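You operate a simulated robot arm through the tools that you are given. There is no shell and no other tool.

The job below is to be done with a simulated robot arm. You get a single attempt, and the scene is never put back.

Task
Top up the drawer named on the refill card to its red band.
Fine: use the box with the same word, spill nothing, put the box back and shut the drawer. Set down upright: what you pick out.

The check looks at the end state, three seconds after you hand in, the way a careful person would. Anything else that was tipped, shoved, dropped, spilled or broken makes it a failure.

Robot
A 7-joint arm with a two-finger parallel gripper, fixed in place. Base frame: the origin is at the foot of the arm, x ahead of it, y to its left, z up; the work surface is at about z = 0.78. Units: m, rad, N and s.
Its first joint turns from -2.897 to 2.897 rad. Payload 3.43 kg.
Tool frame: the origin (TCP) lies between the finger pads and is the grasp point; the fingertips stand 0.03 m ahead of it; z points along the fingers, y is the line along which they close. The gripper opens to 0.094 m. The fingers are 0.028 m wide and 0.01 m thick; the gripper's body (0.05 by 0.096 m) begins 0.055 m behind the TCP.
Orientation is that of the tool frame in the base frame, as a unit quaternion [w, x, y, z]. With the fingers straight down and closing along the base's y, the tool's x points along the base's -x, its y along +y and its z along -z.

Tools
- The arm moves only by the tool drive_tool. Its argument "targets" is one flat list of numbers, 7 for each row, row after row: the shift along the tool's x, y, z in m, then the turn, a rotation vector about the tool's x, y, z in rad, then the finger opening in m, from 0 to 0.094. In form: [x, y, z, rx, ry, rz, fingers, x, y, z, rx, ry, rz, fingers, ...]. A call has 1 to 20 rows; each row shifts and turns the commanded pose from where the row before left it, along the tool's axes as they then stand. A row lasts 0.2 s, in which the tool goes at most 0.05 m and 0.15 rad; a call with a longer step from one row to the next is refused whole, and so is a gripper value outside its range. Where a pose cannot be reached the arm comes as near as it can. A force on the tool above 40 N (or 10 N above the force at the start of the call, whichever is more), or a blocked arm, ends the call early, and 0.2 s more pass. The fingers move at their own pace (about 0.045 m/s each) and stop on an object; they squeeze with about 34 N. The grip force told is the motor's: it shows also when the fingers shut on nothing. Time passes only in rows, and 0.2 s behind the last, so rows that do not move let the fingers close. It gives the time, the measured TCP pose, the force on the tool (base axes), the opening and the grip force at its end, in the units of the frame above (readings bear some noise), with the torque about the TCP (base axes, N m) and any sound that the robot's microphone picked up.
- Cameras (640 x 400 px; columns grow to the right, rows downward): "scene" is fixed at [0.0505, 0.6487, 1.5419]; the picture's right is [-0.61, -0.79, 0.00], its down [-0.39, 0.30, -0.87] and it looks along [0.69, -0.53, -0.49] (base axes); focal length 319 px, centre (320, 200). "wrist" rides on the gripper at [0.076, 0.014, -0.103] in the tool frame; the picture's right is [-0.18, 0.98, 0.00], its down [-0.75, -0.14, -0.64] and it looks along [-0.63, -0.12, 0.77] (tool axes); focal length 243 px, centre (320, 200). There is no depth. A picture from a camera that has moved, and an enlarged one, comes with that camera's place and axes in the base frame and with its lens.
- snapshot(camera): a new picture of that camera. No time passes.
- enlarge(camera, box): a new picture of the part [left, top, right, bottom] of that camera's present view, enlarged. No time passes.
- job_done(): hands the job in; it is judged then, once.

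Places have to be worked out from the pictures, the camera data and where the tool is seen. Open the gripper and draw the arm clear of the work before you hand the job in, unless the task says otherwise.

The tools are called after "Call:" as a command line: name --argument value ..., lists and objects as JSON in quotes. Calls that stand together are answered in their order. drive_tool: Moves the arm, as the interface text tells. Its arguments: {"type":"object","properties":{"targets":{"type":"array"}},"required":["targets"]} The other tools are called the same way: snapshot (camera) takes a picture; enlarge (camera, box) takes an enlarged picture of a part of a camera's view; job_done () hands the job in.

At the start:

```text
t: 0.0
tcp_pos: [0.6334, -0.258, 1.2448]
ee_rot: [0.0, 0.0, 1.0, 0.001]
wrist_force: [0.3, -0.6, 1.0]
torque: [0.03, -0.02, 0.02]
gripper_width: 0.0938
grip_force: 0.1
```

scene: 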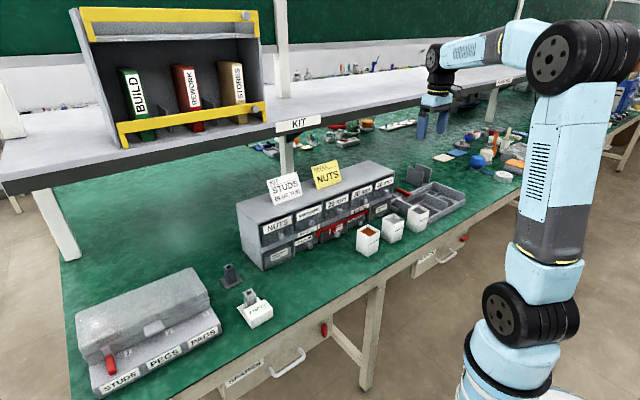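
wrist: 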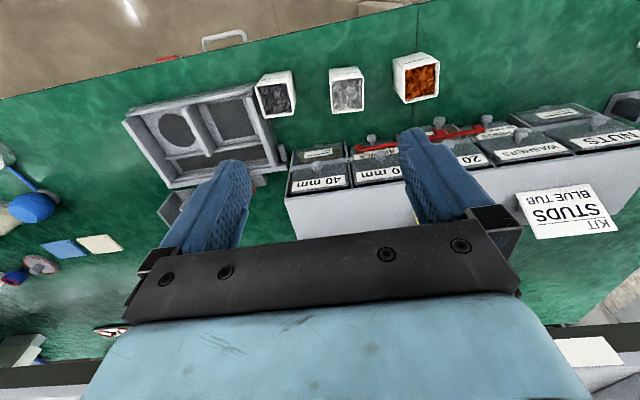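

I start by looking closely at the cabinet, the cards and the white boxes in the scene view before moving.

Call:
enlarge --camera "scene" --box '[230, 150, 390, 250]'

Call:
enlarge --camera "scene" --box '[340, 160, 500, 260]'

Call:
enlarge --camera "wrist" --box '[240, 40, 480, 190]'

Call:
enlarge --camera "wrist" --box '[440, 80, 640, 250]'

Call:
enlarge --camera "scene" --box '[60, 250, 320, 400]'

```text
4.00 times, centred on (310, 200) of scene
camera zoom: at [0.0505, 0.6487, 1.5419], right [-0.61, -0.79, 0.0], down [-0.39, 0.3, -0.87], along [0.69, -0.53, -0.49], focal length 1274 px, centre (360, 200)
```

zoom: 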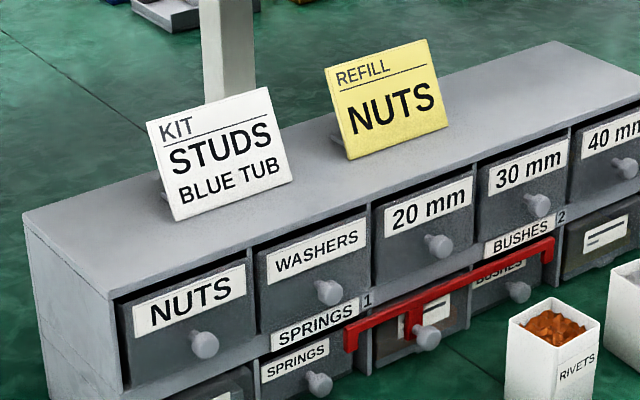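

```text
4.00 times, centred on (420, 210) of scene
camera zoom: at [0.0505, 0.6487, 1.5419], right [-0.61, -0.79, 0.0], down [-0.39, 0.3, -0.87], along [0.69, -0.53, -0.49], focal length 1274 px, centre (-80, 160)
```

zoom: 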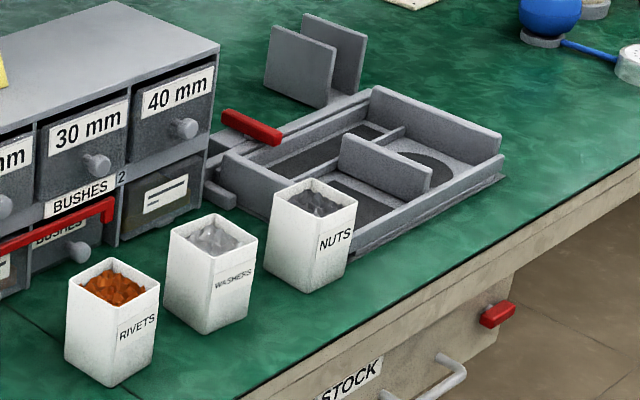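

```text
2.67 times, centred on (360, 115) of wrist
camera zoom: at [0.5578, -0.2445, 1.347], right [0.18, 0.98, 0.0], down [0.75, -0.14, 0.64], along [0.63, -0.12, -0.77], focal length 647 px, centre (213, 427)
```

zoom: 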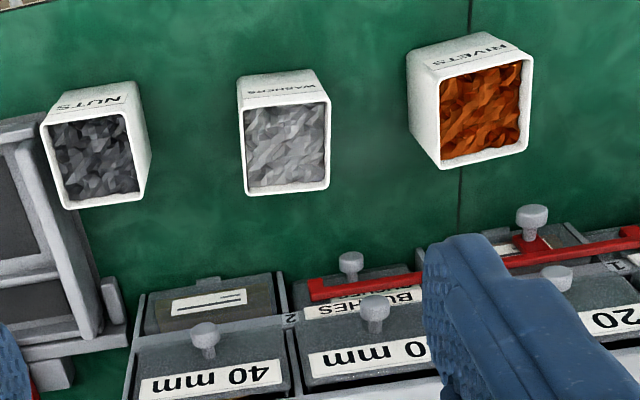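

```text
2.35 times, centred on (540, 165) of wrist
camera zoom: at [0.5578, -0.2445, 1.347], right [0.18, 0.98, 0.0], down [0.75, -0.14, 0.64], along [0.63, -0.12, -0.77], focal length 571 px, centre (-198, 282)
```

zoom: 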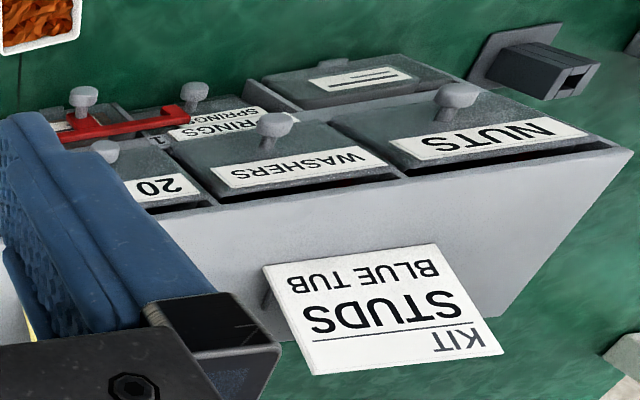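

```text
2.46 times, centred on (190, 325) of scene
camera zoom: at [0.0505, 0.6487, 1.5419], right [-0.61, -0.79, 0.0], down [-0.39, 0.3, -0.87], along [0.69, -0.53, -0.49], focal length 784 px, centre (640, -108)
```

zoom: 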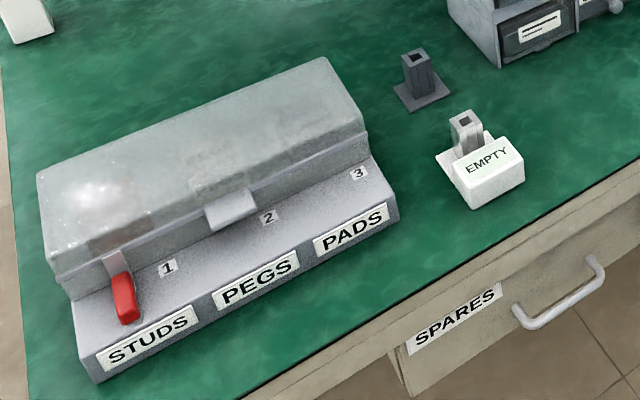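

The refill card reads NUTS. The NUTS drawer is the top-left one, with its knob at about (0.819, 0.220, 0.914), and the NUTS box is the right-hand white one at about (0.69, -0.36). I move over in front of the NUTS drawer for a closer look, well above everything.

Call:
drive_tool --targets '[-0.00725, 0.03983, 0.01042, 0, 0, 0, 0.06, -0.00725, 0.03983, 0.01042, 0, 0, 0, 0.06, -0.00725, 0.03983, 0.01042, 0, 0, 0, 0.06, -0.00725, 0.03983, 0.01042, 0, 0, 0, 0.06, -0.00725, 0.03983, 0.01042, 0, 0, 0, 0.06, -0.00725, 0.03983, 0.01042, 0, 0, 0, 0.06, -0.00725, 0.03983, 0.01042, 0, 0, 0, 0.06, -0.00725, 0.03983, 0.01042, 0, 0, 0, 0.06, -0.00725, 0.03983, 0.01042, 0, 0, 0, 0.06, -0.00725, 0.03983, 0.01042, 0, 0, 0, 0.06, -0.00725, 0.03983, 0.01042, 0, 0, 0, 0.06, -0.00725, 0.03983, 0.01042, 0, 0, 0, 0.06]'

Call:
snapshot --camera "wrist"

Call:
snapshot --camera "scene"

```text
t: 2.6
tcp_pos: [0.7179, 0.2187, 1.1197]
ee_rot: [0.0, 0.0, 1.0, 0.0]
wrist_force: [0.4, -1.0, 0.4]
torque: [0.03, -0.02, -0.01]
gripper_width: 0.06
grip_force: 0.1
```

```text
taken
camera wrist: at [0.6428, 0.2329, 1.222], right [0.18, 0.98, 0.0], down [0.75, -0.14, 0.64], along [0.63, -0.12, -0.77], focal length 243 px, centre (320, 200)
```

wrist: 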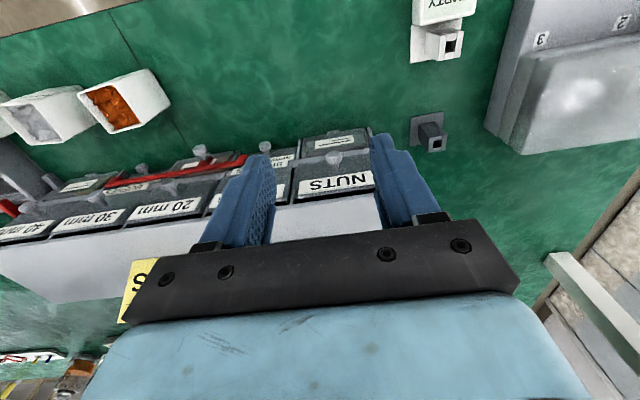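

```text
taken
```

scene: 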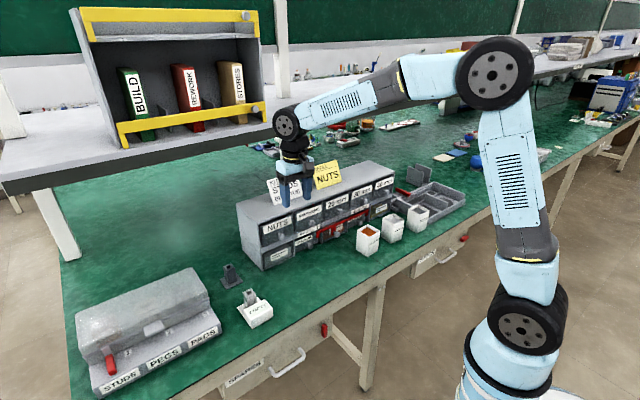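

I enlarge the wrist view around the NUTS drawer to fix the knob and front face positions.

Call:
enlarge --camera "wrist" --box '[260, 110, 400, 210]'

Call:
enlarge --camera "scene" --box '[230, 170, 342, 240]'

```text
4.00 times, centred on (330, 160) of wrist
camera zoom: at [0.6428, 0.2329, 1.222], right [0.18, 0.98, 0.0], down [0.75, -0.14, 0.64], along [0.63, -0.12, -0.77], focal length 970 px, centre (280, 360)
```

zoom: 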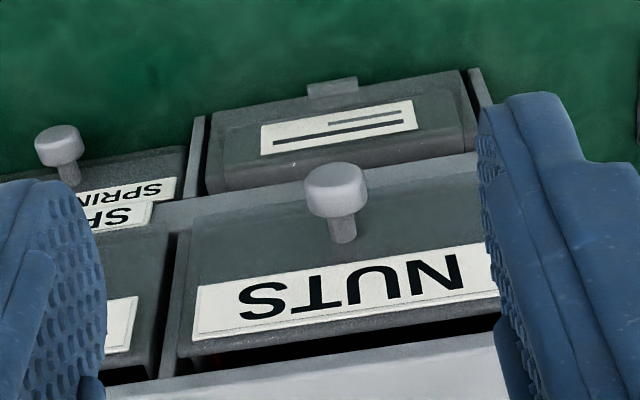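

```text
5.71 times, centred on (286, 205) of scene
camera zoom: at [0.0505, 0.6487, 1.5419], right [-0.61, -0.79, 0.0], down [-0.39, 0.3, -0.87], along [0.69, -0.53, -0.49], focal length 1820 px, centre (514, 171)
```

zoom: 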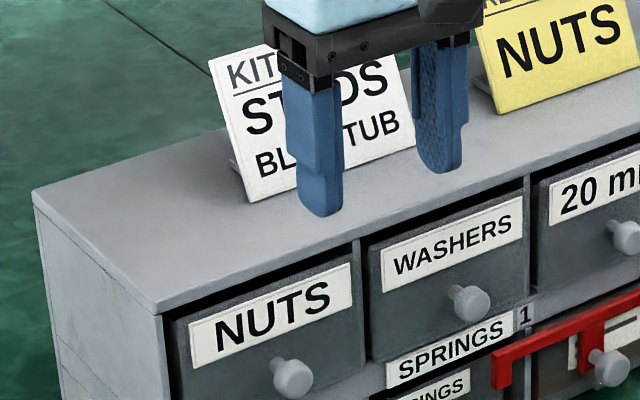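

The knob head measures at about (0.818, 0.219, 0.916), with the drawer face at x≈0.842. I pitch the tool 20° forward and come down just short of the knob.

Call:
drive_tool --targets '[0, 0, 0, 0, -0.1164, 0, 0.06, 0, 0, 0, 0, -0.1164, 0, 0.06, 0, 0, 0, 0, -0.1164, 0, 0.06, -0.0023, 0, 0.0354, 0, 0, 0, 0.06, -0.0023, 0, 0.0354, 0, 0, 0, 0.06, -0.0023, 0, 0.0354, 0, 0, 0, 0.06, -0.0022, 0, 0.0355, 0, 0, 0, 0.06]'

Call:
snapshot --camera "wrist"

Call:
enlarge --camera "scene" --box '[230, 170, 342, 240]'

```text
t: 4.2
tcp_pos: [0.7751, 0.2186, 0.9901]
ee_rot: [0.173, 0.0, 0.985, 0.0]
wrist_force: [-1.2, 0.9, 0.9]
torque: [-0.02, 0.0, 0.02]
gripper_width: 0.0599
grip_force: 0.1
```

```text
taken
camera wrist: at [0.6701, 0.2329, 1.06], right [0.17, 0.98, 0.06], down [0.49, -0.14, 0.86], along [0.86, -0.12, -0.5], focal length 243 px, centre (320, 200)
```

wrist: 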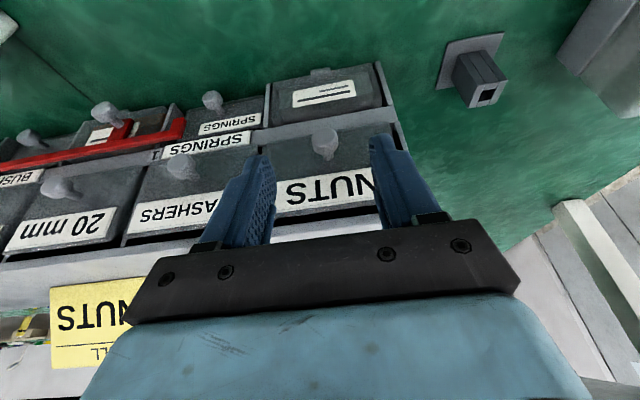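

```text
5.71 times, centred on (286, 205) of scene
camera zoom: at [0.0505, 0.6487, 1.5419], right [-0.61, -0.79, 0.0], down [-0.39, 0.3, -0.87], along [0.69, -0.53, -0.49], focal length 1820 px, centre (514, 171)
```

zoom: 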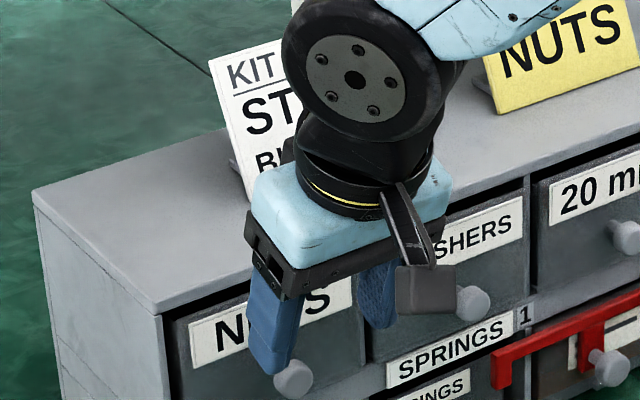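

The fingers line up with the knob in y. I move the last 7 cm down so the fingers straddle the knob, then check before closing.

Call:
drive_tool --targets '[-0.0041, 0.0001, 0.0235, 0, 0, 0, 0.06, -0.0041, 0.0001, 0.0235, 0, 0, 0, 0.06, -0.004, 0.0001, 0.0235, 0, 0, 0, 0.06]'

Call:
enlarge --camera "wrist" --box '[240, 100, 440, 225]'

Call:
enlarge --camera "scene" --box '[230, 170, 342, 240]'

```text
t: 5.0
tcp_pos: [0.8137, 0.2199, 0.928]
ee_rot: [0.174, 0.0, 0.985, 0.0]
wrist_force: [-0.6, 0.2, 0.4]
torque: [-0.02, -0.02, 0.01]
gripper_width: 0.0598
grip_force: 0.0
```

```text
3.20 times, centred on (340, 162) of wrist
camera zoom: at [0.7064, 0.2337, 0.998], right [0.17, 0.98, 0.06], down [0.49, -0.14, 0.86], along [0.86, -0.12, -0.5], focal length 776 px, centre (256, 320)
```

zoom: 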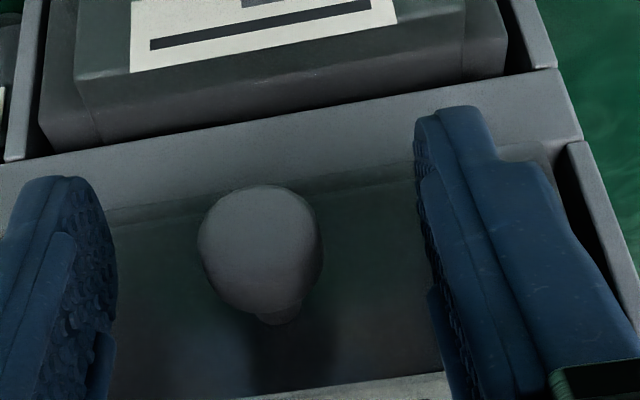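

```text
5.71 times, centred on (286, 205) of scene
camera zoom: at [0.0505, 0.6487, 1.5419], right [-0.61, -0.79, 0.0], down [-0.39, 0.3, -0.87], along [0.69, -0.53, -0.49], focal length 1820 px, centre (514, 171)
```

zoom: 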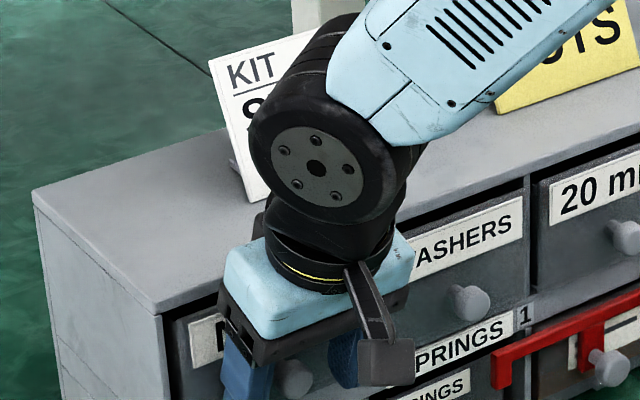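

The knob sits midway between the fingers. I close on it.

Call:
drive_tool --targets '[0, 0, 0, 0, 0, 0, 0.0, 0, 0, 0, 0, 0, 0, 0.0, 0, 0, 0, 0, 0, 0, 0.0, 0, 0, 0, 0, 0, 0, 0.0]'

Call:
enlarge --camera "wrist" --box '[240, 100, 440, 225]'

```text
t: 6.0
tcp_pos: [0.8133, 0.2204, 0.9275]
ee_rot: [0.173, -0.001, 0.985, 0.0]
wrist_force: [0.0, 3.4, -1.6]
torque: [0.06, -0.13, 0.03]
gripper_width: 0.0216
grip_force: 44.8
```

```text
3.20 times, centred on (340, 162) of wrist
camera zoom: at [0.7064, 0.2341, 0.9977], right [0.17, 0.98, 0.06], down [0.49, -0.14, 0.86], along [0.86, -0.12, -0.51], focal length 776 px, centre (256, 320)
```

zoom: 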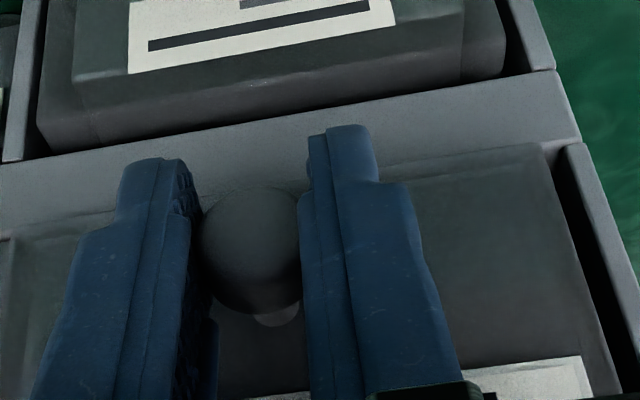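

The grip is firm at 21.6 mm on the knob. I pull straight back along −x, 4 cm first, and watch the force.

Call:
drive_tool --targets '[0.0094, 0, -0.0034, 0, 0, 0, 0.0, 0.0094, 0, -0.0034, 0, 0, 0, 0.0, 0.0094, 0, -0.0034, 0, 0, 0, 0.0, 0.0094, 0, -0.0034, 0, 0, 0, 0.0]'

Call:
snapshot --camera "scene"

Call:
snapshot --camera "wrist"

```text
t: 7.0
tcp_pos: [0.7718, 0.222, 0.9263]
ee_rot: [0.173, -0.001, 0.985, 0.0]
wrist_force: [0.0, 12.1, -5.5]
torque: [0.17, 0.24, 0.1]
gripper_width: 0.0215
grip_force: 44.7
```

```text
taken
```

scene: 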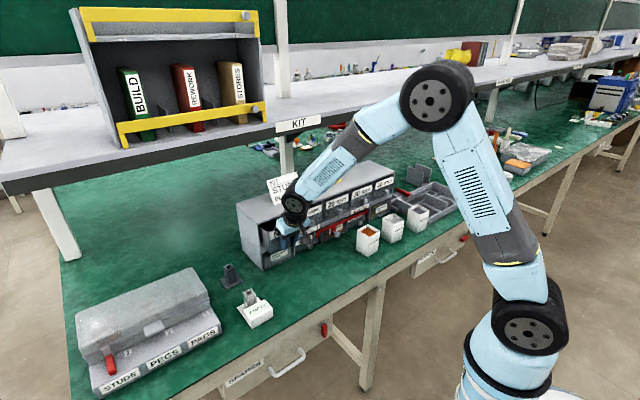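

```text
taken
camera wrist: at [0.6658, 0.2341, 0.9977], right [0.17, 0.98, 0.06], down [0.49, -0.14, 0.86], along [0.85, -0.12, -0.51], focal length 243 px, centre (320, 200)
```

wrist: 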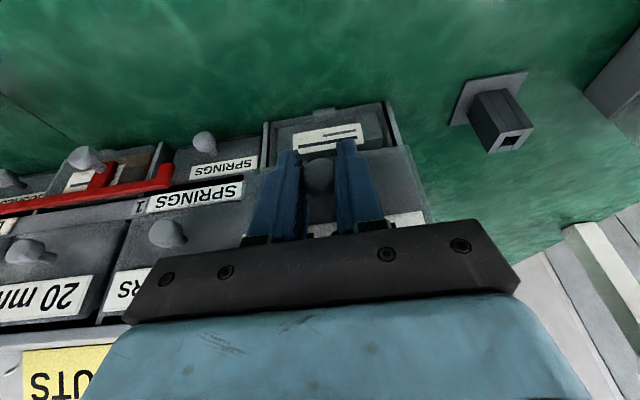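

The drawer slides. There is some sideways force (+y), so I ease the command 2 mm that way and pull another 5 cm.

Call:
drive_tool --targets '[0.0094, 0.001, -0.0032, 0, 0, 0, 0.0, 0.0094, 0.001, -0.0032, 0, 0, 0, 0.0, 0.0094, 0.0005, -0.0032, 0, 0, 0, 0.0, 0.0094, 0, -0.0034, 0, 0, 0, 0.0, 0.0094, 0, -0.0034, 0, 0, 0, 0.0]'

Call:
snapshot --camera "scene"

Call:
snapshot --camera "wrist"

```text
t: 8.2
tcp_pos: [0.7236, 0.2204, 0.9278]
ee_rot: [0.173, 0.0, 0.985, 0.0]
wrist_force: [0.6, -14.8, -1.3]
torque: [-0.21, -0.39, -0.02]
gripper_width: 0.0217
grip_force: 44.9
```

```text
taken
```

scene: 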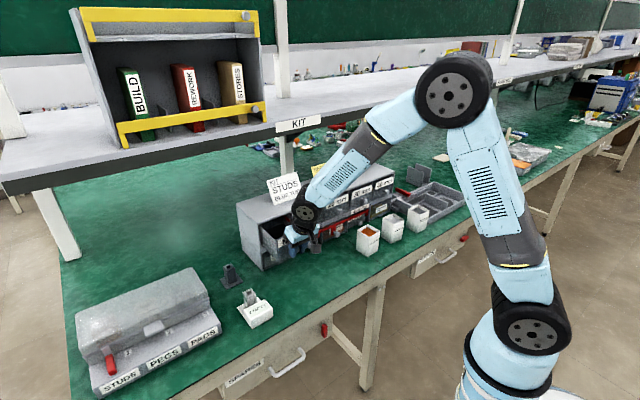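

```text
taken
camera wrist: at [0.6164, 0.2345, 0.9977], right [0.17, 0.98, 0.06], down [0.49, -0.14, 0.86], along [0.85, -0.12, -0.51], focal length 243 px, centre (320, 200)
```

wrist: 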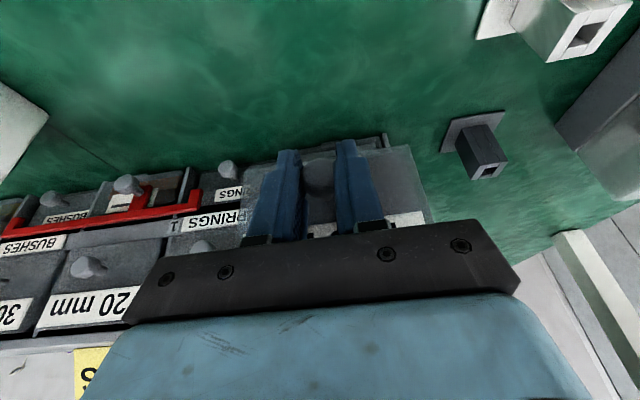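

Call:
enlarge --camera "scene" --box '[230, 190, 342, 260]'

```text
5.71 times, centred on (286, 225) of scene
camera zoom: at [0.0505, 0.6487, 1.5419], right [-0.61, -0.79, 0.0], down [-0.39, 0.3, -0.87], along [0.69, -0.53, -0.49], focal length 1820 px, centre (514, 57)
```

zoom: 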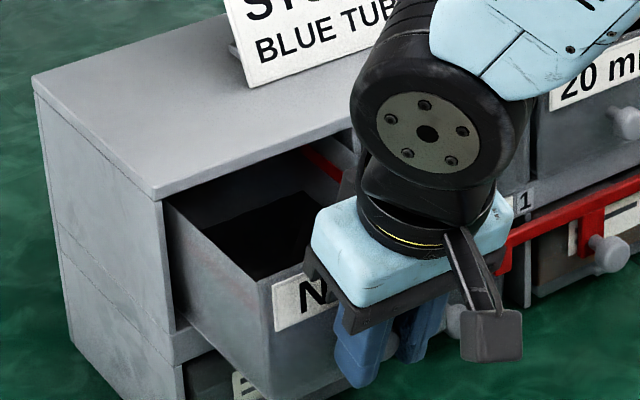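

The drawer is about 9 cm open and I can see a red band along its inside wall. I relieve the side load and draw it out a further 1.2 cm to leave more room for pouring.

Call:
drive_tool --targets '[0.0056, -0.0008, -0.002, 0, 0, 0, 0.0, 0.0056, -0.0005, -0.002, 0, 0, 0, 0.0, 0, 0, 0, 0, 0, 0, 0.0]'

```text
t: 9.0
tcp_pos: [0.7107, 0.219, 0.9271]
ee_rot: [0.174, 0.0, 0.985, 0.001]
wrist_force: [-0.8, -12.3, 1.1]
torque: [-0.12, 0.34, -0.12]
gripper_width: 0.0216
grip_force: 44.9
```

Readings show the drawer about 10 cm open. I open the fingers and back off upward along the tool axis, then look inside the drawer.

Call:
drive_tool --targets '[0, 0, 0, 0, 0, 0, 0.06, 0, 0, 0, 0, 0, 0, 0.06, 0, 0, 0, 0, 0, 0, 0.06, 0, 0, -0.03, 0, 0, 0, 0.06, 0, 0, -0.04, 0, 0, 0, 0.06, 0, 0, -0.045, 0, 0, 0, 0.06, 0, 0, -0.045, 0, 0, 0, 0.06, -0.03, 0, -0.02, 0, 0, 0, 0.094, -0.03, 0, 0, 0, 0.12, 0, 0.094, -0.03, 0, 0, 0, 0.12, 0, 0.094, 0, 0, 0, 0, 0.11, 0, 0.094]'

Call:
snapshot --camera "wrist"

Call:
enlarge --camera "scene" --box '[230, 190, 342, 260]'

```text
t: 11.4
tcp_pos: [0.7358, 0.2205, 1.1246]
ee_rot: [-0.002, -0.001, 1.0, 0.0]
wrist_force: [-0.3, 0.4, -0.1]
torque: [0.03, -0.01, 0.01]
gripper_width: 0.0937
grip_force: 0.2
```

```text
taken
camera wrist: at [0.6594, 0.2352, 1.2268], right [0.18, 0.98, 0.0], down [0.76, -0.14, 0.64], along [0.63, -0.12, -0.77], focal length 243 px, centre (320, 200)
```

wrist: 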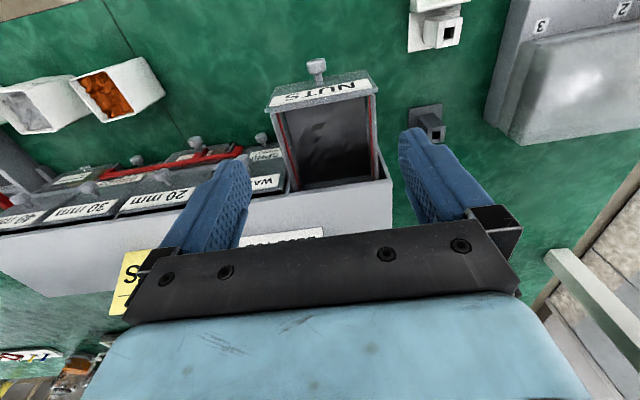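

```text
5.71 times, centred on (286, 225) of scene
camera zoom: at [0.0505, 0.6487, 1.5419], right [-0.61, -0.79, 0.0], down [-0.39, 0.3, -0.87], along [0.69, -0.53, -0.49], focal length 1820 px, centre (514, 57)
```

zoom: 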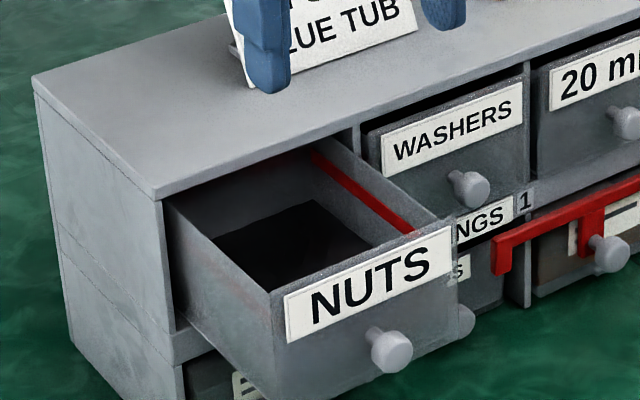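

Call:
enlarge --camera "wrist" --box '[250, 60, 400, 200]'

Call:
enlarge --camera "scene" --box '[255, 208, 319, 248]'

```text
2.86 times, centred on (325, 130) of wrist
camera zoom: at [0.6594, 0.2352, 1.2268], right [0.18, 0.98, 0.0], down [0.76, -0.14, 0.64], along [0.63, -0.12, -0.77], focal length 693 px, centre (306, 400)
```

zoom: 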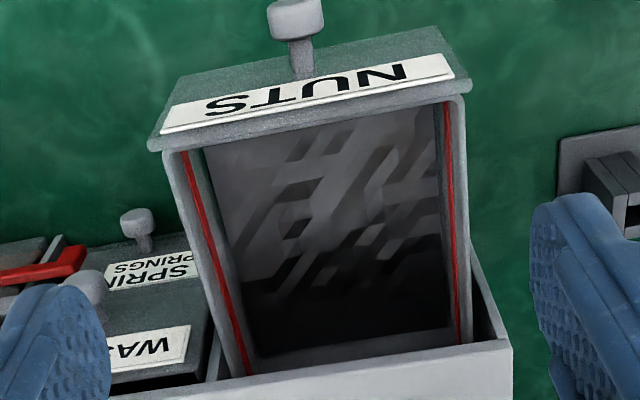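

```text
10.00 times, centred on (287, 228) of scene
camera zoom: at [0.0505, 0.6487, 1.5419], right [-0.61, -0.79, 0.0], down [-0.39, 0.3, -0.87], along [0.69, -0.53, -0.49], focal length 3186 px, centre (650, -80)
```

zoom: 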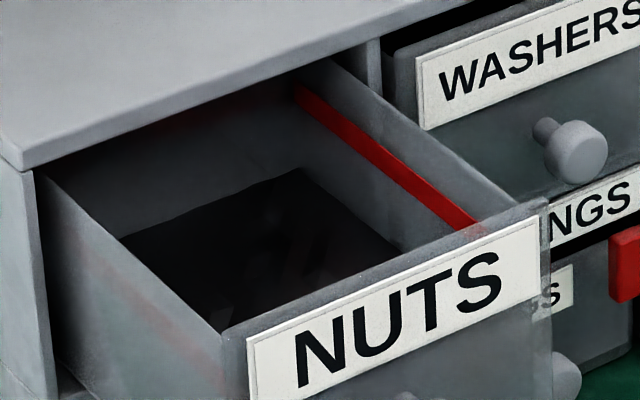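

Inside the drawer there is a low layer of dark nuts, and a red band runs along both side walls above it. Now I move over to the NUTS box to measure its place precisely.

Call:
drive_tool --targets '[0.00354, -0.04427, 0.00346, 0, 0, 0, 0.094, 0.00354, -0.04427, 0.00346, 0, 0, 0, 0.094, 0.00354, -0.04427, 0.00346, 0, 0, 0, 0.094, 0.00354, -0.04427, 0.00346, 0, 0, 0, 0.094, 0.00354, -0.04427, 0.00346, 0, 0, 0, 0.094, 0.00354, -0.04427, 0.00346, 0, 0, 0, 0.094, 0.00354, -0.04427, 0.00346, 0, 0, 0, 0.094, 0.00354, -0.04427, 0.00346, 0, 0, 0, 0.094, 0.00354, -0.04427, 0.00346, 0, 0, 0, 0.094, 0.00354, -0.04427, 0.00346, 0, 0, 0, 0.094, 0.00354, -0.04427, 0.00346, 0, 0, 0, 0.094, 0.00354, -0.04427, 0.00346, 0, 0, 0, 0.094, 0.00354, -0.04427, 0.00346, 0, 0, 0, 0.094]'

Call:
snapshot --camera "wrist"

Call:
enlarge --camera "scene" --box '[370, 180, 466, 240]'

Call:
enlarge --camera "scene" --box '[255, 208, 319, 248]'

```text
t: 14.2
tcp_pos: [0.688, -0.3553, 1.0791]
ee_rot: [-0.001, -0.001, 1.0, 0.0]
wrist_force: [0.4, 0.5, 0.3]
torque: [-0.08, -0.02, 0.0]
gripper_width: 0.0941
grip_force: 0.0
```

```text
taken
camera wrist: at [0.6132, -0.3412, 1.1807], right [0.18, 0.98, 0.0], down [0.75, -0.14, 0.64], along [0.63, -0.12, -0.77], focal length 243 px, centre (320, 200)
```

wrist: 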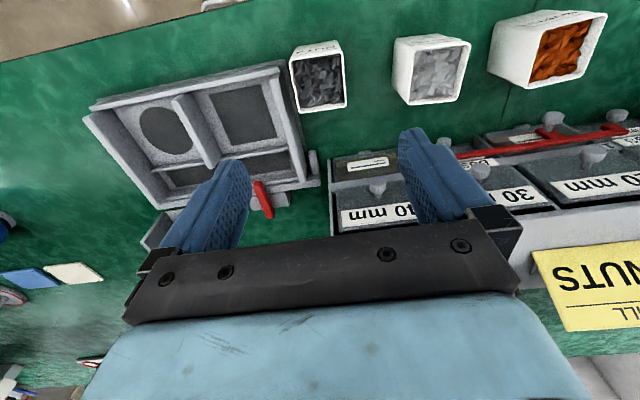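

```text
6.67 times, centred on (418, 210) of scene
camera zoom: at [0.0505, 0.6487, 1.5419], right [-0.61, -0.79, 0.0], down [-0.39, 0.3, -0.87], along [0.69, -0.53, -0.49], focal length 2124 px, centre (-333, 133)
```

zoom: 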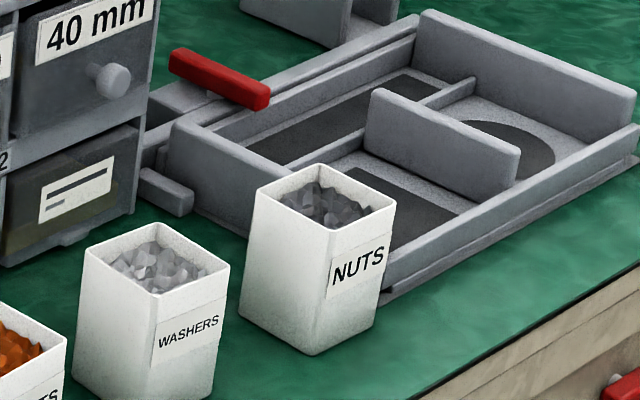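

```text
10.00 times, centred on (287, 228) of scene
camera zoom: at [0.0505, 0.6487, 1.5419], right [-0.61, -0.79, 0.0], down [-0.39, 0.3, -0.87], along [0.69, -0.53, -0.49], focal length 3186 px, centre (650, -80)
```

zoom: 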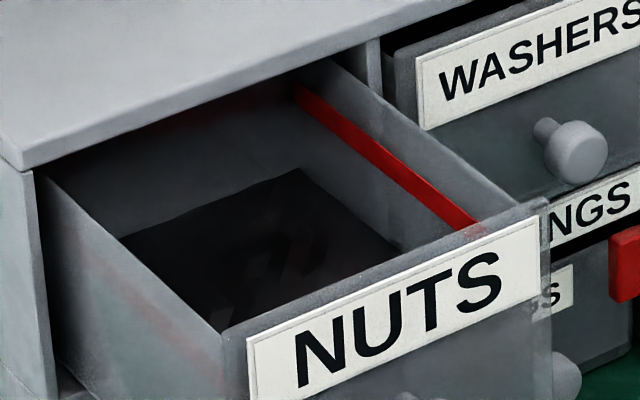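

Call:
enlarge --camera "wrist" --box '[260, 25, 380, 125]'

```text
4.00 times, centred on (320, 75) of wrist
camera zoom: at [0.6132, -0.3412, 1.1807], right [0.18, 0.98, 0.0], down [0.75, -0.14, 0.64], along [0.63, -0.12, -0.77], focal length 970 px, centre (320, 700)
```

zoom: 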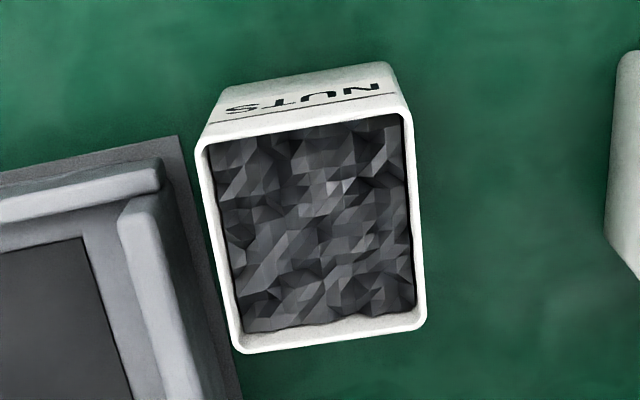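

The box rim centre works out to about (0.695, -0.358), about 0.06 m square, with the rim near z 0.86. The tray edge is close on its right side, so I look closer at that gap before lowering the fingers.

Call:
enlarge --camera "wrist" --box '[260, 50, 340, 125]'

Call:
enlarge --camera "scene" --box '[392, 185, 456, 235]'

```text
5.33 times, centred on (300, 88) of wrist
camera zoom: at [0.6132, -0.3412, 1.1807], right [0.18, 0.98, 0.0], down [0.75, -0.14, 0.64], along [0.63, -0.12, -0.77], focal length 1294 px, centre (427, 800)
```

zoom: 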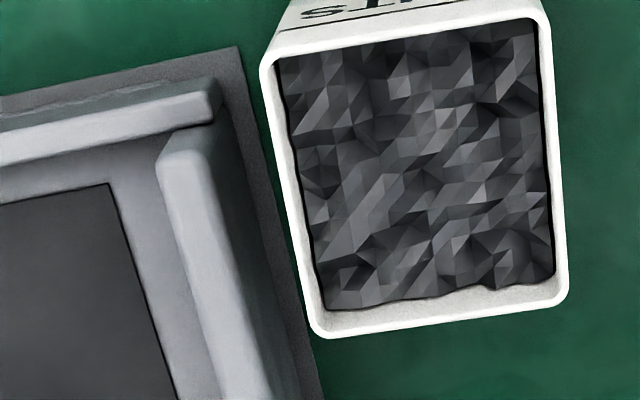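

```text
8.00 times, centred on (424, 210) of scene
camera zoom: at [0.0505, 0.6487, 1.5419], right [-0.61, -0.79, 0.0], down [-0.39, 0.3, -0.87], along [0.69, -0.53, -0.49], focal length 2548 px, centre (-512, 120)
```

zoom: 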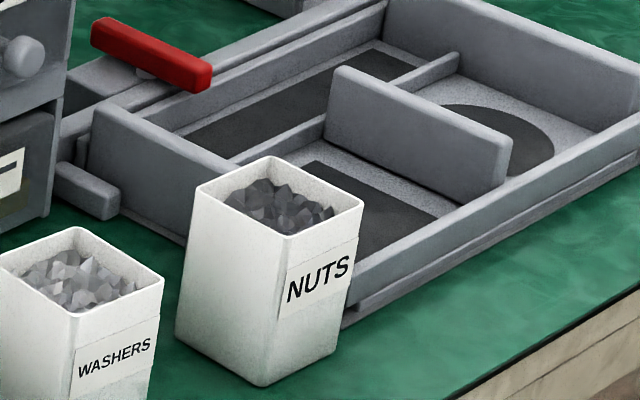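

The tray's side wall stands only about 2 cm from the box's right face, so I'll grip the box front-to-back (fingers along x) to keep clear of it. I turn the tool 90° about its axis at this safe height.

Call:
drive_tool --targets '[0, 0, 0, 0, 0, 0.1428, 0.094, 0, 0, 0, 0, 0, 0.1428, 0.094, 0, 0, 0, 0, 0, 0.1428, 0.094, 0, 0, 0, 0, 0, 0.1428, 0.094, 0, 0, 0, 0, 0, 0.1428, 0.094, 0, 0, 0, 0, 0, 0.1428, 0.094, 0, 0, 0, 0, 0, 0.1428, 0.094, 0, 0, 0, 0, 0, 0.1428, 0.094, 0, 0, 0, 0, 0, 0.1428, 0.094, 0, 0, 0, 0, 0, 0.1428, 0.094, 0, 0, 0, 0, 0, 0.1428, 0.094]'

Call:
snapshot --camera "wrist"

Call:
snapshot --camera "scene"

```text
t: 16.6
tcp_pos: [0.6894, -0.3552, 1.0788]
ee_rot: [-0.001, 0.707, 0.707, -0.002]
wrist_force: [0.2, 0.0, -0.2]
torque: [0.01, -0.01, 0.0]
gripper_width: 0.094
grip_force: 0.2
```

```text
taken
camera wrist: at [0.7044, -0.2793, 1.1803], right [0.98, -0.19, 0.0], down [-0.14, -0.75, 0.64], along [-0.12, -0.63, -0.77], focal length 243 px, centre (320, 200)
```

wrist: 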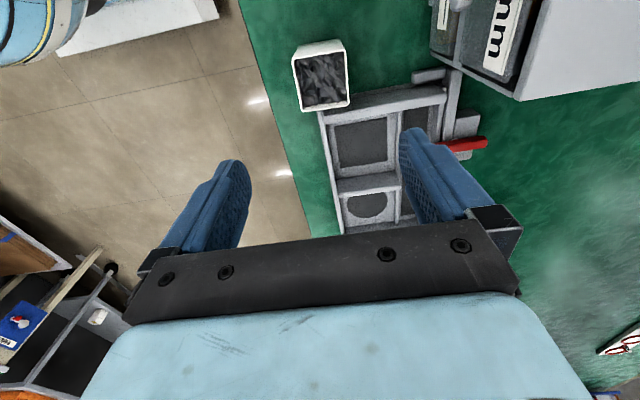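

```text
taken
```

scene: 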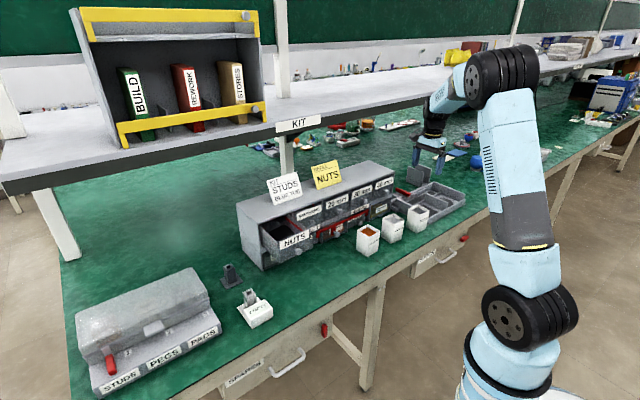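

Call:
enlarge --camera "wrist" --box '[270, 30, 370, 130]'

```text
4.00 times, centred on (320, 80) of wrist
camera zoom: at [0.7044, -0.2793, 1.1803], right [0.98, -0.19, 0.0], down [-0.14, -0.75, 0.64], along [-0.12, -0.63, -0.77], focal length 970 px, centre (320, 680)
```

zoom: 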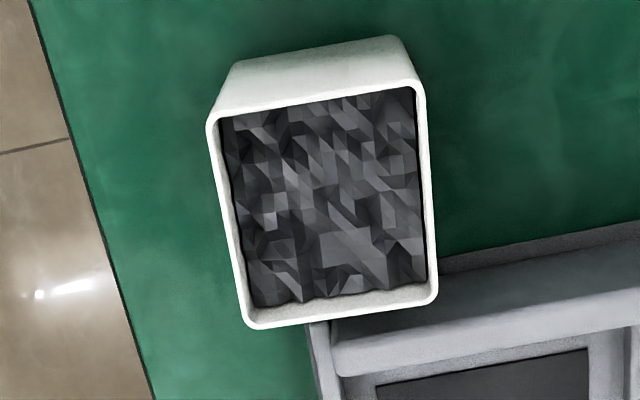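

Two views together put the box centre at about (0.692, -0.358) with the rim at z≈0.868. I descend to just above the rim and check alignment.

Call:
drive_tool --targets '[-0.0014, 0.0013, 0.034, 0, 0, 0, 0.094, -0.0014, 0.0013, 0.034, 0, 0, 0, 0.094, 0, 0, 0.034, 0, 0, 0, 0.094, 0, 0, 0.034, 0, 0, 0, 0.094, 0, 0, 0.03, 0, 0, 0, 0.094]'

Call:
snapshot --camera "wrist"

Call:
enlarge --camera "scene" --box '[370, 170, 466, 240]'

```text
t: 17.8
tcp_pos: [0.6905, -0.3578, 0.913]
ee_rot: [0.0, 0.707, 0.708, 0.0]
wrist_force: [0.5, 0.4, -0.1]
torque: [-0.01, 0.0, 0.04]
gripper_width: 0.094
grip_force: 0.0
```

```text
taken
camera wrist: at [0.7059, -0.2819, 1.0139], right [0.98, -0.18, 0.0], down [-0.14, -0.75, 0.64], along [-0.12, -0.63, -0.77], focal length 243 px, centre (320, 200)
```

wrist: 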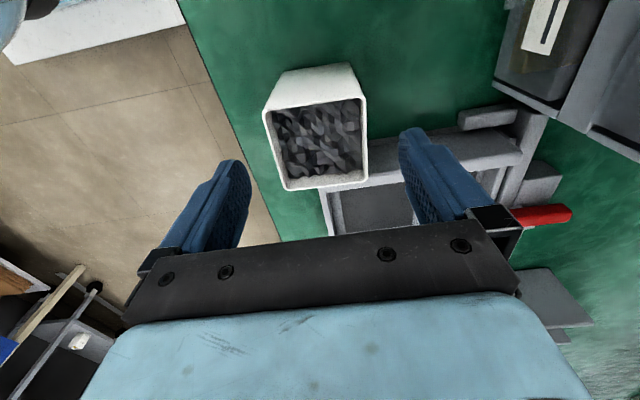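

```text
5.71 times, centred on (418, 205) of scene
camera zoom: at [0.0505, 0.6487, 1.5419], right [-0.61, -0.79, 0.0], down [-0.39, 0.3, -0.87], along [0.69, -0.53, -0.49], focal length 1820 px, centre (-240, 171)
```

zoom: 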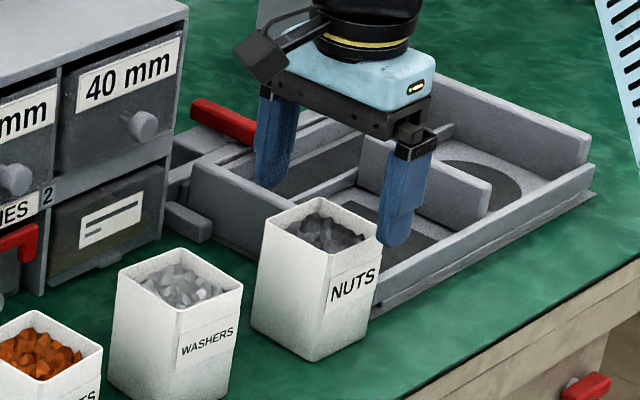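

The closer view confirms centre (0.692, -0.3585), 0.060 m square. I lower to grip height (z≈0.842), fingers in front of and behind the box.

Call:
drive_tool --targets '[-0.0004, 0.0008, 0.02, 0, 0, 0, 0.094, -0.0003, 0.0007, 0.02, 0, 0, 0, 0.094, 0, 0, 0.017, 0, 0, 0, 0.094, 0, 0, 0.014, 0, 0, 0, 0.094]'

Call:
snapshot --camera "wrist"

Call:
enlarge --camera "scene" --box '[370, 170, 466, 240]'

```text
t: 18.8
tcp_pos: [0.6943, -0.358, 0.8415]
ee_rot: [-0.001, 0.707, 0.708, 0.0]
wrist_force: [-0.1, -0.2, 0.2]
torque: [-0.01, 0.0, 0.01]
gripper_width: 0.0941
grip_force: 0.1
```

```text
taken
camera wrist: at [0.7084, -0.2827, 0.9436], right [0.98, -0.18, 0.0], down [-0.14, -0.75, 0.64], along [-0.12, -0.63, -0.77], focal length 243 px, centre (320, 200)
```

wrist: 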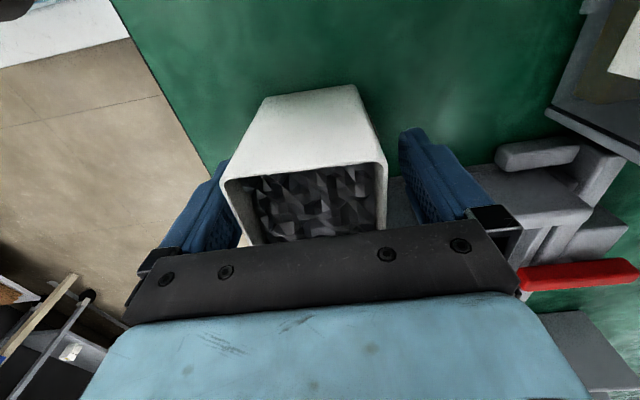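

```text
5.71 times, centred on (418, 205) of scene
camera zoom: at [0.0505, 0.6487, 1.5419], right [-0.61, -0.79, 0.0], down [-0.39, 0.3, -0.87], along [0.69, -0.53, -0.49], focal length 1820 px, centre (-240, 171)
```

zoom: 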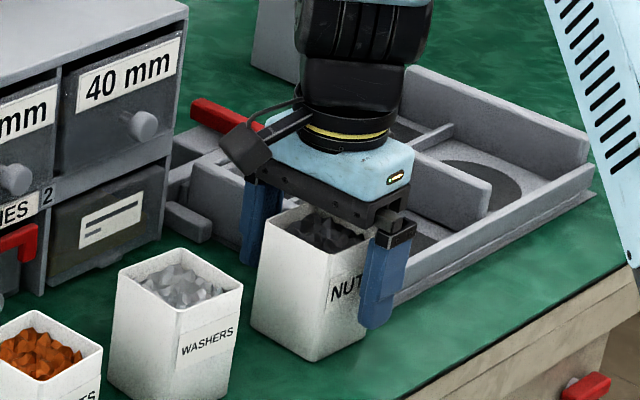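

The fingers straddle the box cleanly. I close the gripper and watch the width.

Call:
drive_tool --targets '[0, 0, 0, 0, 0, 0, 0.07, 0, 0, 0, 0, 0, 0, 0.06, 0, 0, 0, 0, 0, 0, 0.05, 0, 0, 0, 0, 0, 0, 0.04, 0, 0, 0, 0, 0, 0, 0.04]'

Call:
enlarge --camera "scene" --box '[370, 170, 466, 240]'

Call:
snapshot --camera "wrist"

```text
t: 20.0
tcp_pos: [0.6933, -0.3592, 0.8423]
ee_rot: [-0.001, 0.707, 0.707, -0.001]
wrist_force: [0.3, -0.8, -0.3]
torque: [-0.03, -0.06, -0.05]
gripper_width: 0.0663
grip_force: 34.2
```

```text
5.71 times, centred on (418, 205) of scene
camera zoom: at [0.0505, 0.6487, 1.5419], right [-0.61, -0.79, 0.0], down [-0.39, 0.3, -0.87], along [0.69, -0.53, -0.49], focal length 1820 px, centre (-240, 171)
```

zoom: 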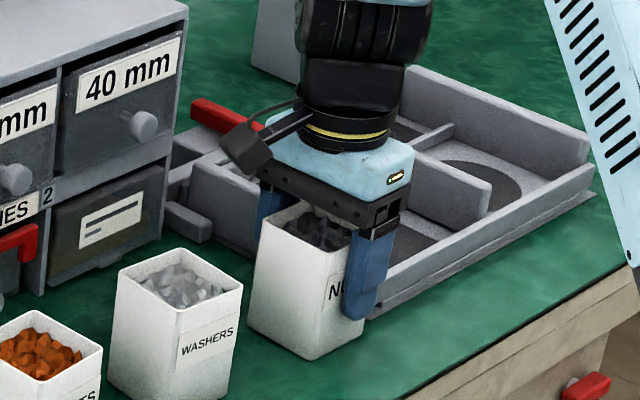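

```text
taken
camera wrist: at [0.7085, -0.2829, 0.9437], right [0.98, -0.18, 0.0], down [-0.14, -0.75, 0.64], along [-0.12, -0.63, -0.77], focal length 243 px, centre (320, 200)
```

wrist: 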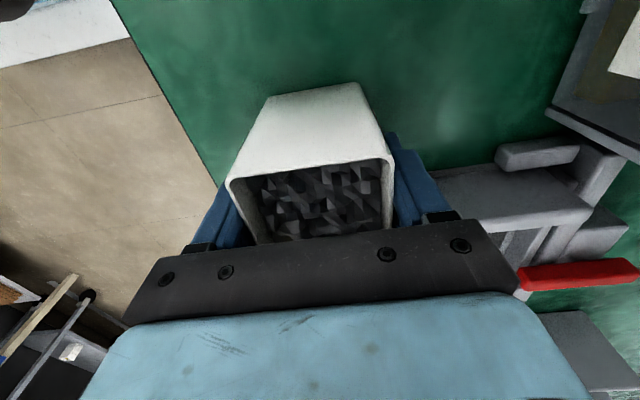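

It grips at 66 mm with 34 N. I lift slowly and check the weight reading and that the box hangs straight.

Call:
drive_tool --targets '[0, 0, -0.005, 0, 0, 0, 0.04, 0, 0, -0.01, 0, 0, 0, 0.04, 0, 0, -0.02, 0, 0, 0, 0.04, 0, 0, -0.025, 0, 0, 0, 0.04, 0, 0, 0, 0, 0, 0, 0.04]'

Call:
enlarge --camera "scene" --box '[370, 150, 466, 240]'

Call:
snapshot --camera "wrist"

```text
t: 21.2
tcp_pos: [0.6939, -0.3575, 0.9014]
ee_rot: [0.0, 0.706, 0.708, -0.001]
wrist_force: [0.4, 0.0, -3.8]
torque: [-0.04, 0.03, 0.02]
gripper_width: 0.0661
grip_force: 33.9
```

```text
4.44 times, centred on (418, 195) of scene
camera zoom: at [0.0505, 0.6487, 1.5419], right [-0.61, -0.79, 0.0], down [-0.39, 0.3, -0.87], along [0.69, -0.53, -0.49], focal length 1416 px, centre (-116, 222)
```

zoom: 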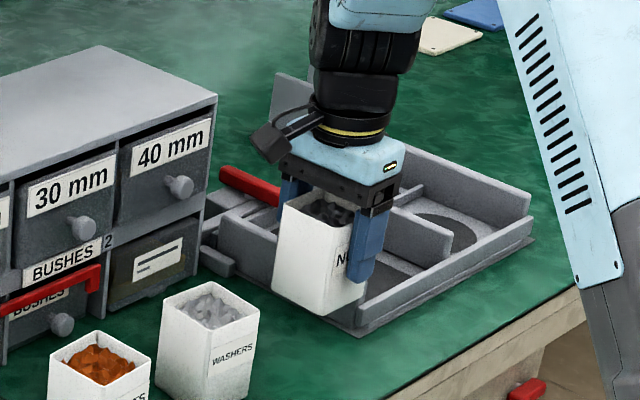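

```text
taken
camera wrist: at [0.7086, -0.2824, 1.0032], right [0.98, -0.18, 0.0], down [-0.14, -0.75, 0.64], along [-0.12, -0.63, -0.77], focal length 243 px, centre (320, 200)
```

wrist: 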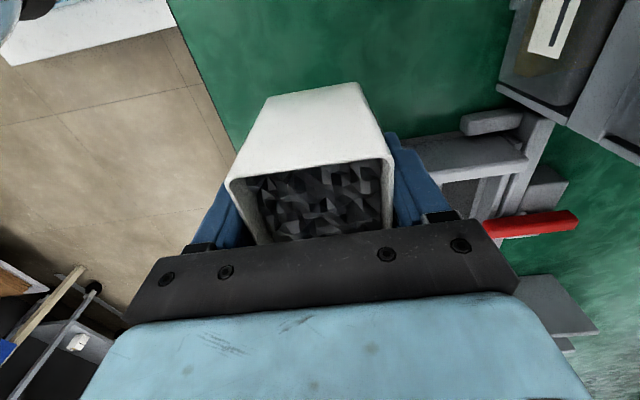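

The box lifts straight (about 3.9 N including contents) and nothing is spilled. The box sits slightly off toward the tool's −x side, which suits pouring over that lip with the camera on top. I raise it and carry it level toward the drawer.

Call:
drive_tool --targets '[0, 0, -0.025, 0, 0, 0, 0.04, 0, 0, -0.035, 0, 0, 0, 0.04, 0, 0, -0.035, 0, 0, 0, 0.04, 0, 0, -0.035, 0, 0, 0, 0.04, 0, 0, -0.035, 0, 0, 0, 0.04, 0.01, 0, -0.015, 0, 0, 0, 0.04, 0.02, 0, 0, 0, 0, 0, 0.04, 0.03, 0, 0, 0, 0, 0, 0.04, 0.03, 0, 0, 0, 0, 0, 0.04, 0.03, 0, 0, 0, 0, 0, 0.04, 0.03, 0, 0, 0, 0, 0, 0.04, 0.03, 0, 0, 0, 0, 0, 0.04, 0.03, 0, 0, 0, 0, 0, 0.04, 0.03, 0, 0, 0, 0, 0, 0.04, 0.03, 0, 0, 0, 0, 0, 0.04, 0.03, 0, 0, 0, 0, 0, 0.04, 0.03, 0, 0, 0, 0, 0, 0.04, 0.03, 0, 0, 0, 0, 0, 0.04, 0.03, 0, 0, 0, 0, 0, 0.04, 0.02, 0, 0, 0, 0, 0, 0.04]'

Call:
snapshot --camera "scene"

Call:
snapshot --camera "wrist"

```text
t: 25.4
tcp_pos: [0.6923, 0.0521, 1.0798]
ee_rot: [-0.001, 0.707, 0.708, -0.001]
wrist_force: [0.7, 0.2, -2.7]
torque: [0.04, 0.01, -0.01]
gripper_width: 0.0659
grip_force: 33.7
```

```text
taken
```

scene: 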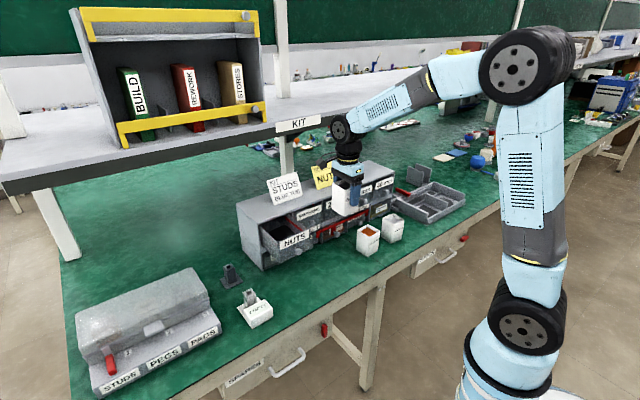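

```text
taken
camera wrist: at [0.708, 0.1274, 1.1834], right [0.98, -0.18, 0.0], down [-0.14, -0.75, 0.64], along [-0.12, -0.63, -0.77], focal length 243 px, centre (320, 200)
```

wrist: 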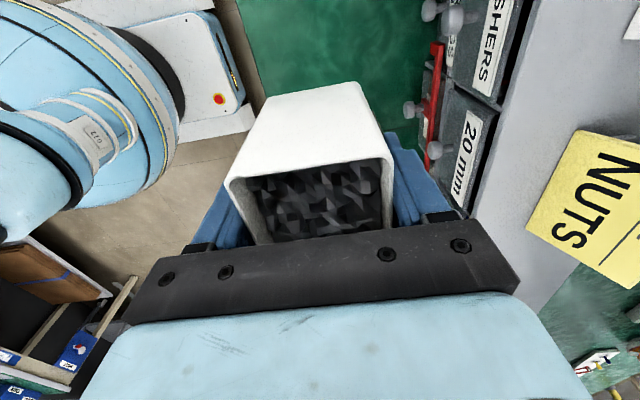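

Level and steady. I continue to above the open drawer at about (0.795, 0.272, 1.04).

Call:
drive_tool --targets '[0.0275, 0.0128, 0, 0, 0, 0, 0.04, 0.0275, 0.0128, 0, 0, 0, 0, 0.04, 0.0275, 0.0128, 0, 0, 0, 0, 0.04, 0.0275, 0.0128, 0, 0, 0, 0, 0.04, 0.0275, 0.0128, 0, 0, 0, 0, 0.04, 0.0275, 0.0128, 0, 0, 0, 0, 0.04, 0.0275, 0.0128, 0, 0, 0, 0, 0.04, 0.0275, 0.0128, 0, 0, 0, 0, 0.04, 0, 0, 0.015, 0, 0, 0, 0.04, 0, 0, 0.015, 0, 0, 0, 0.04, 0, 0, 0.01, 0, 0, 0, 0.04]'

Call:
snapshot --camera "scene"

Call:
snapshot --camera "wrist"

Call:
enlarge --camera "scene" --box '[240, 170, 352, 260]'

```text
t: 27.8
tcp_pos: [0.7953, 0.2715, 1.0414]
ee_rot: [-0.001, 0.707, 0.707, 0.0]
wrist_force: [0.2, 0.0, -2.9]
torque: [-0.03, -0.02, 0.0]
gripper_width: 0.0662
grip_force: 34.7
```

```text
taken
```

scene: 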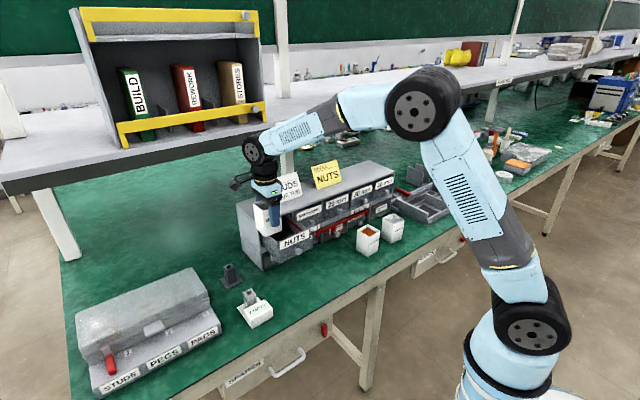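

```text
taken
camera wrist: at [0.8104, 0.348, 1.1434], right [0.98, -0.18, 0.0], down [-0.14, -0.75, 0.64], along [-0.12, -0.63, -0.77], focal length 243 px, centre (320, 200)
```

wrist: 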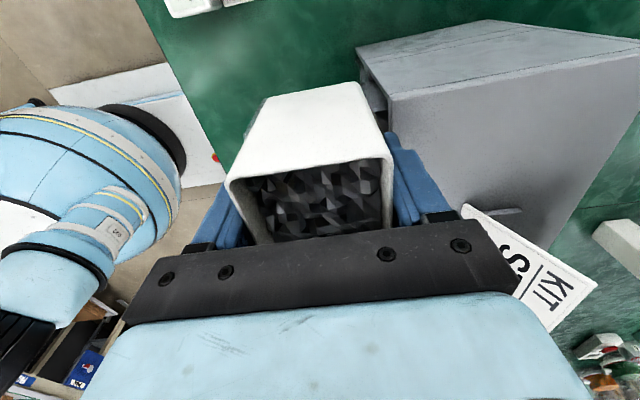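

```text
4.44 times, centred on (296, 215) of scene
camera zoom: at [0.0505, 0.6487, 1.5419], right [-0.61, -0.79, 0.0], down [-0.39, 0.3, -0.87], along [0.69, -0.53, -0.49], focal length 1416 px, centre (427, 133)
```

zoom: 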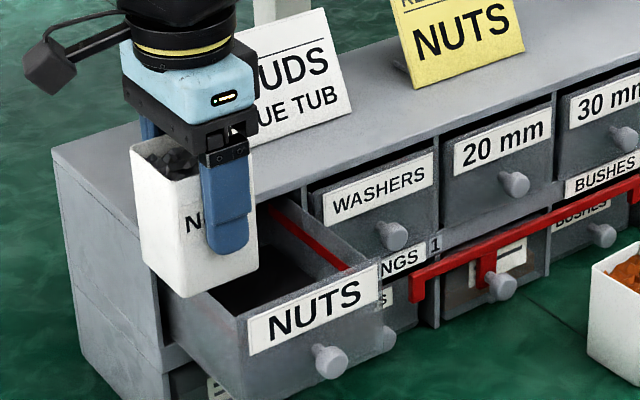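

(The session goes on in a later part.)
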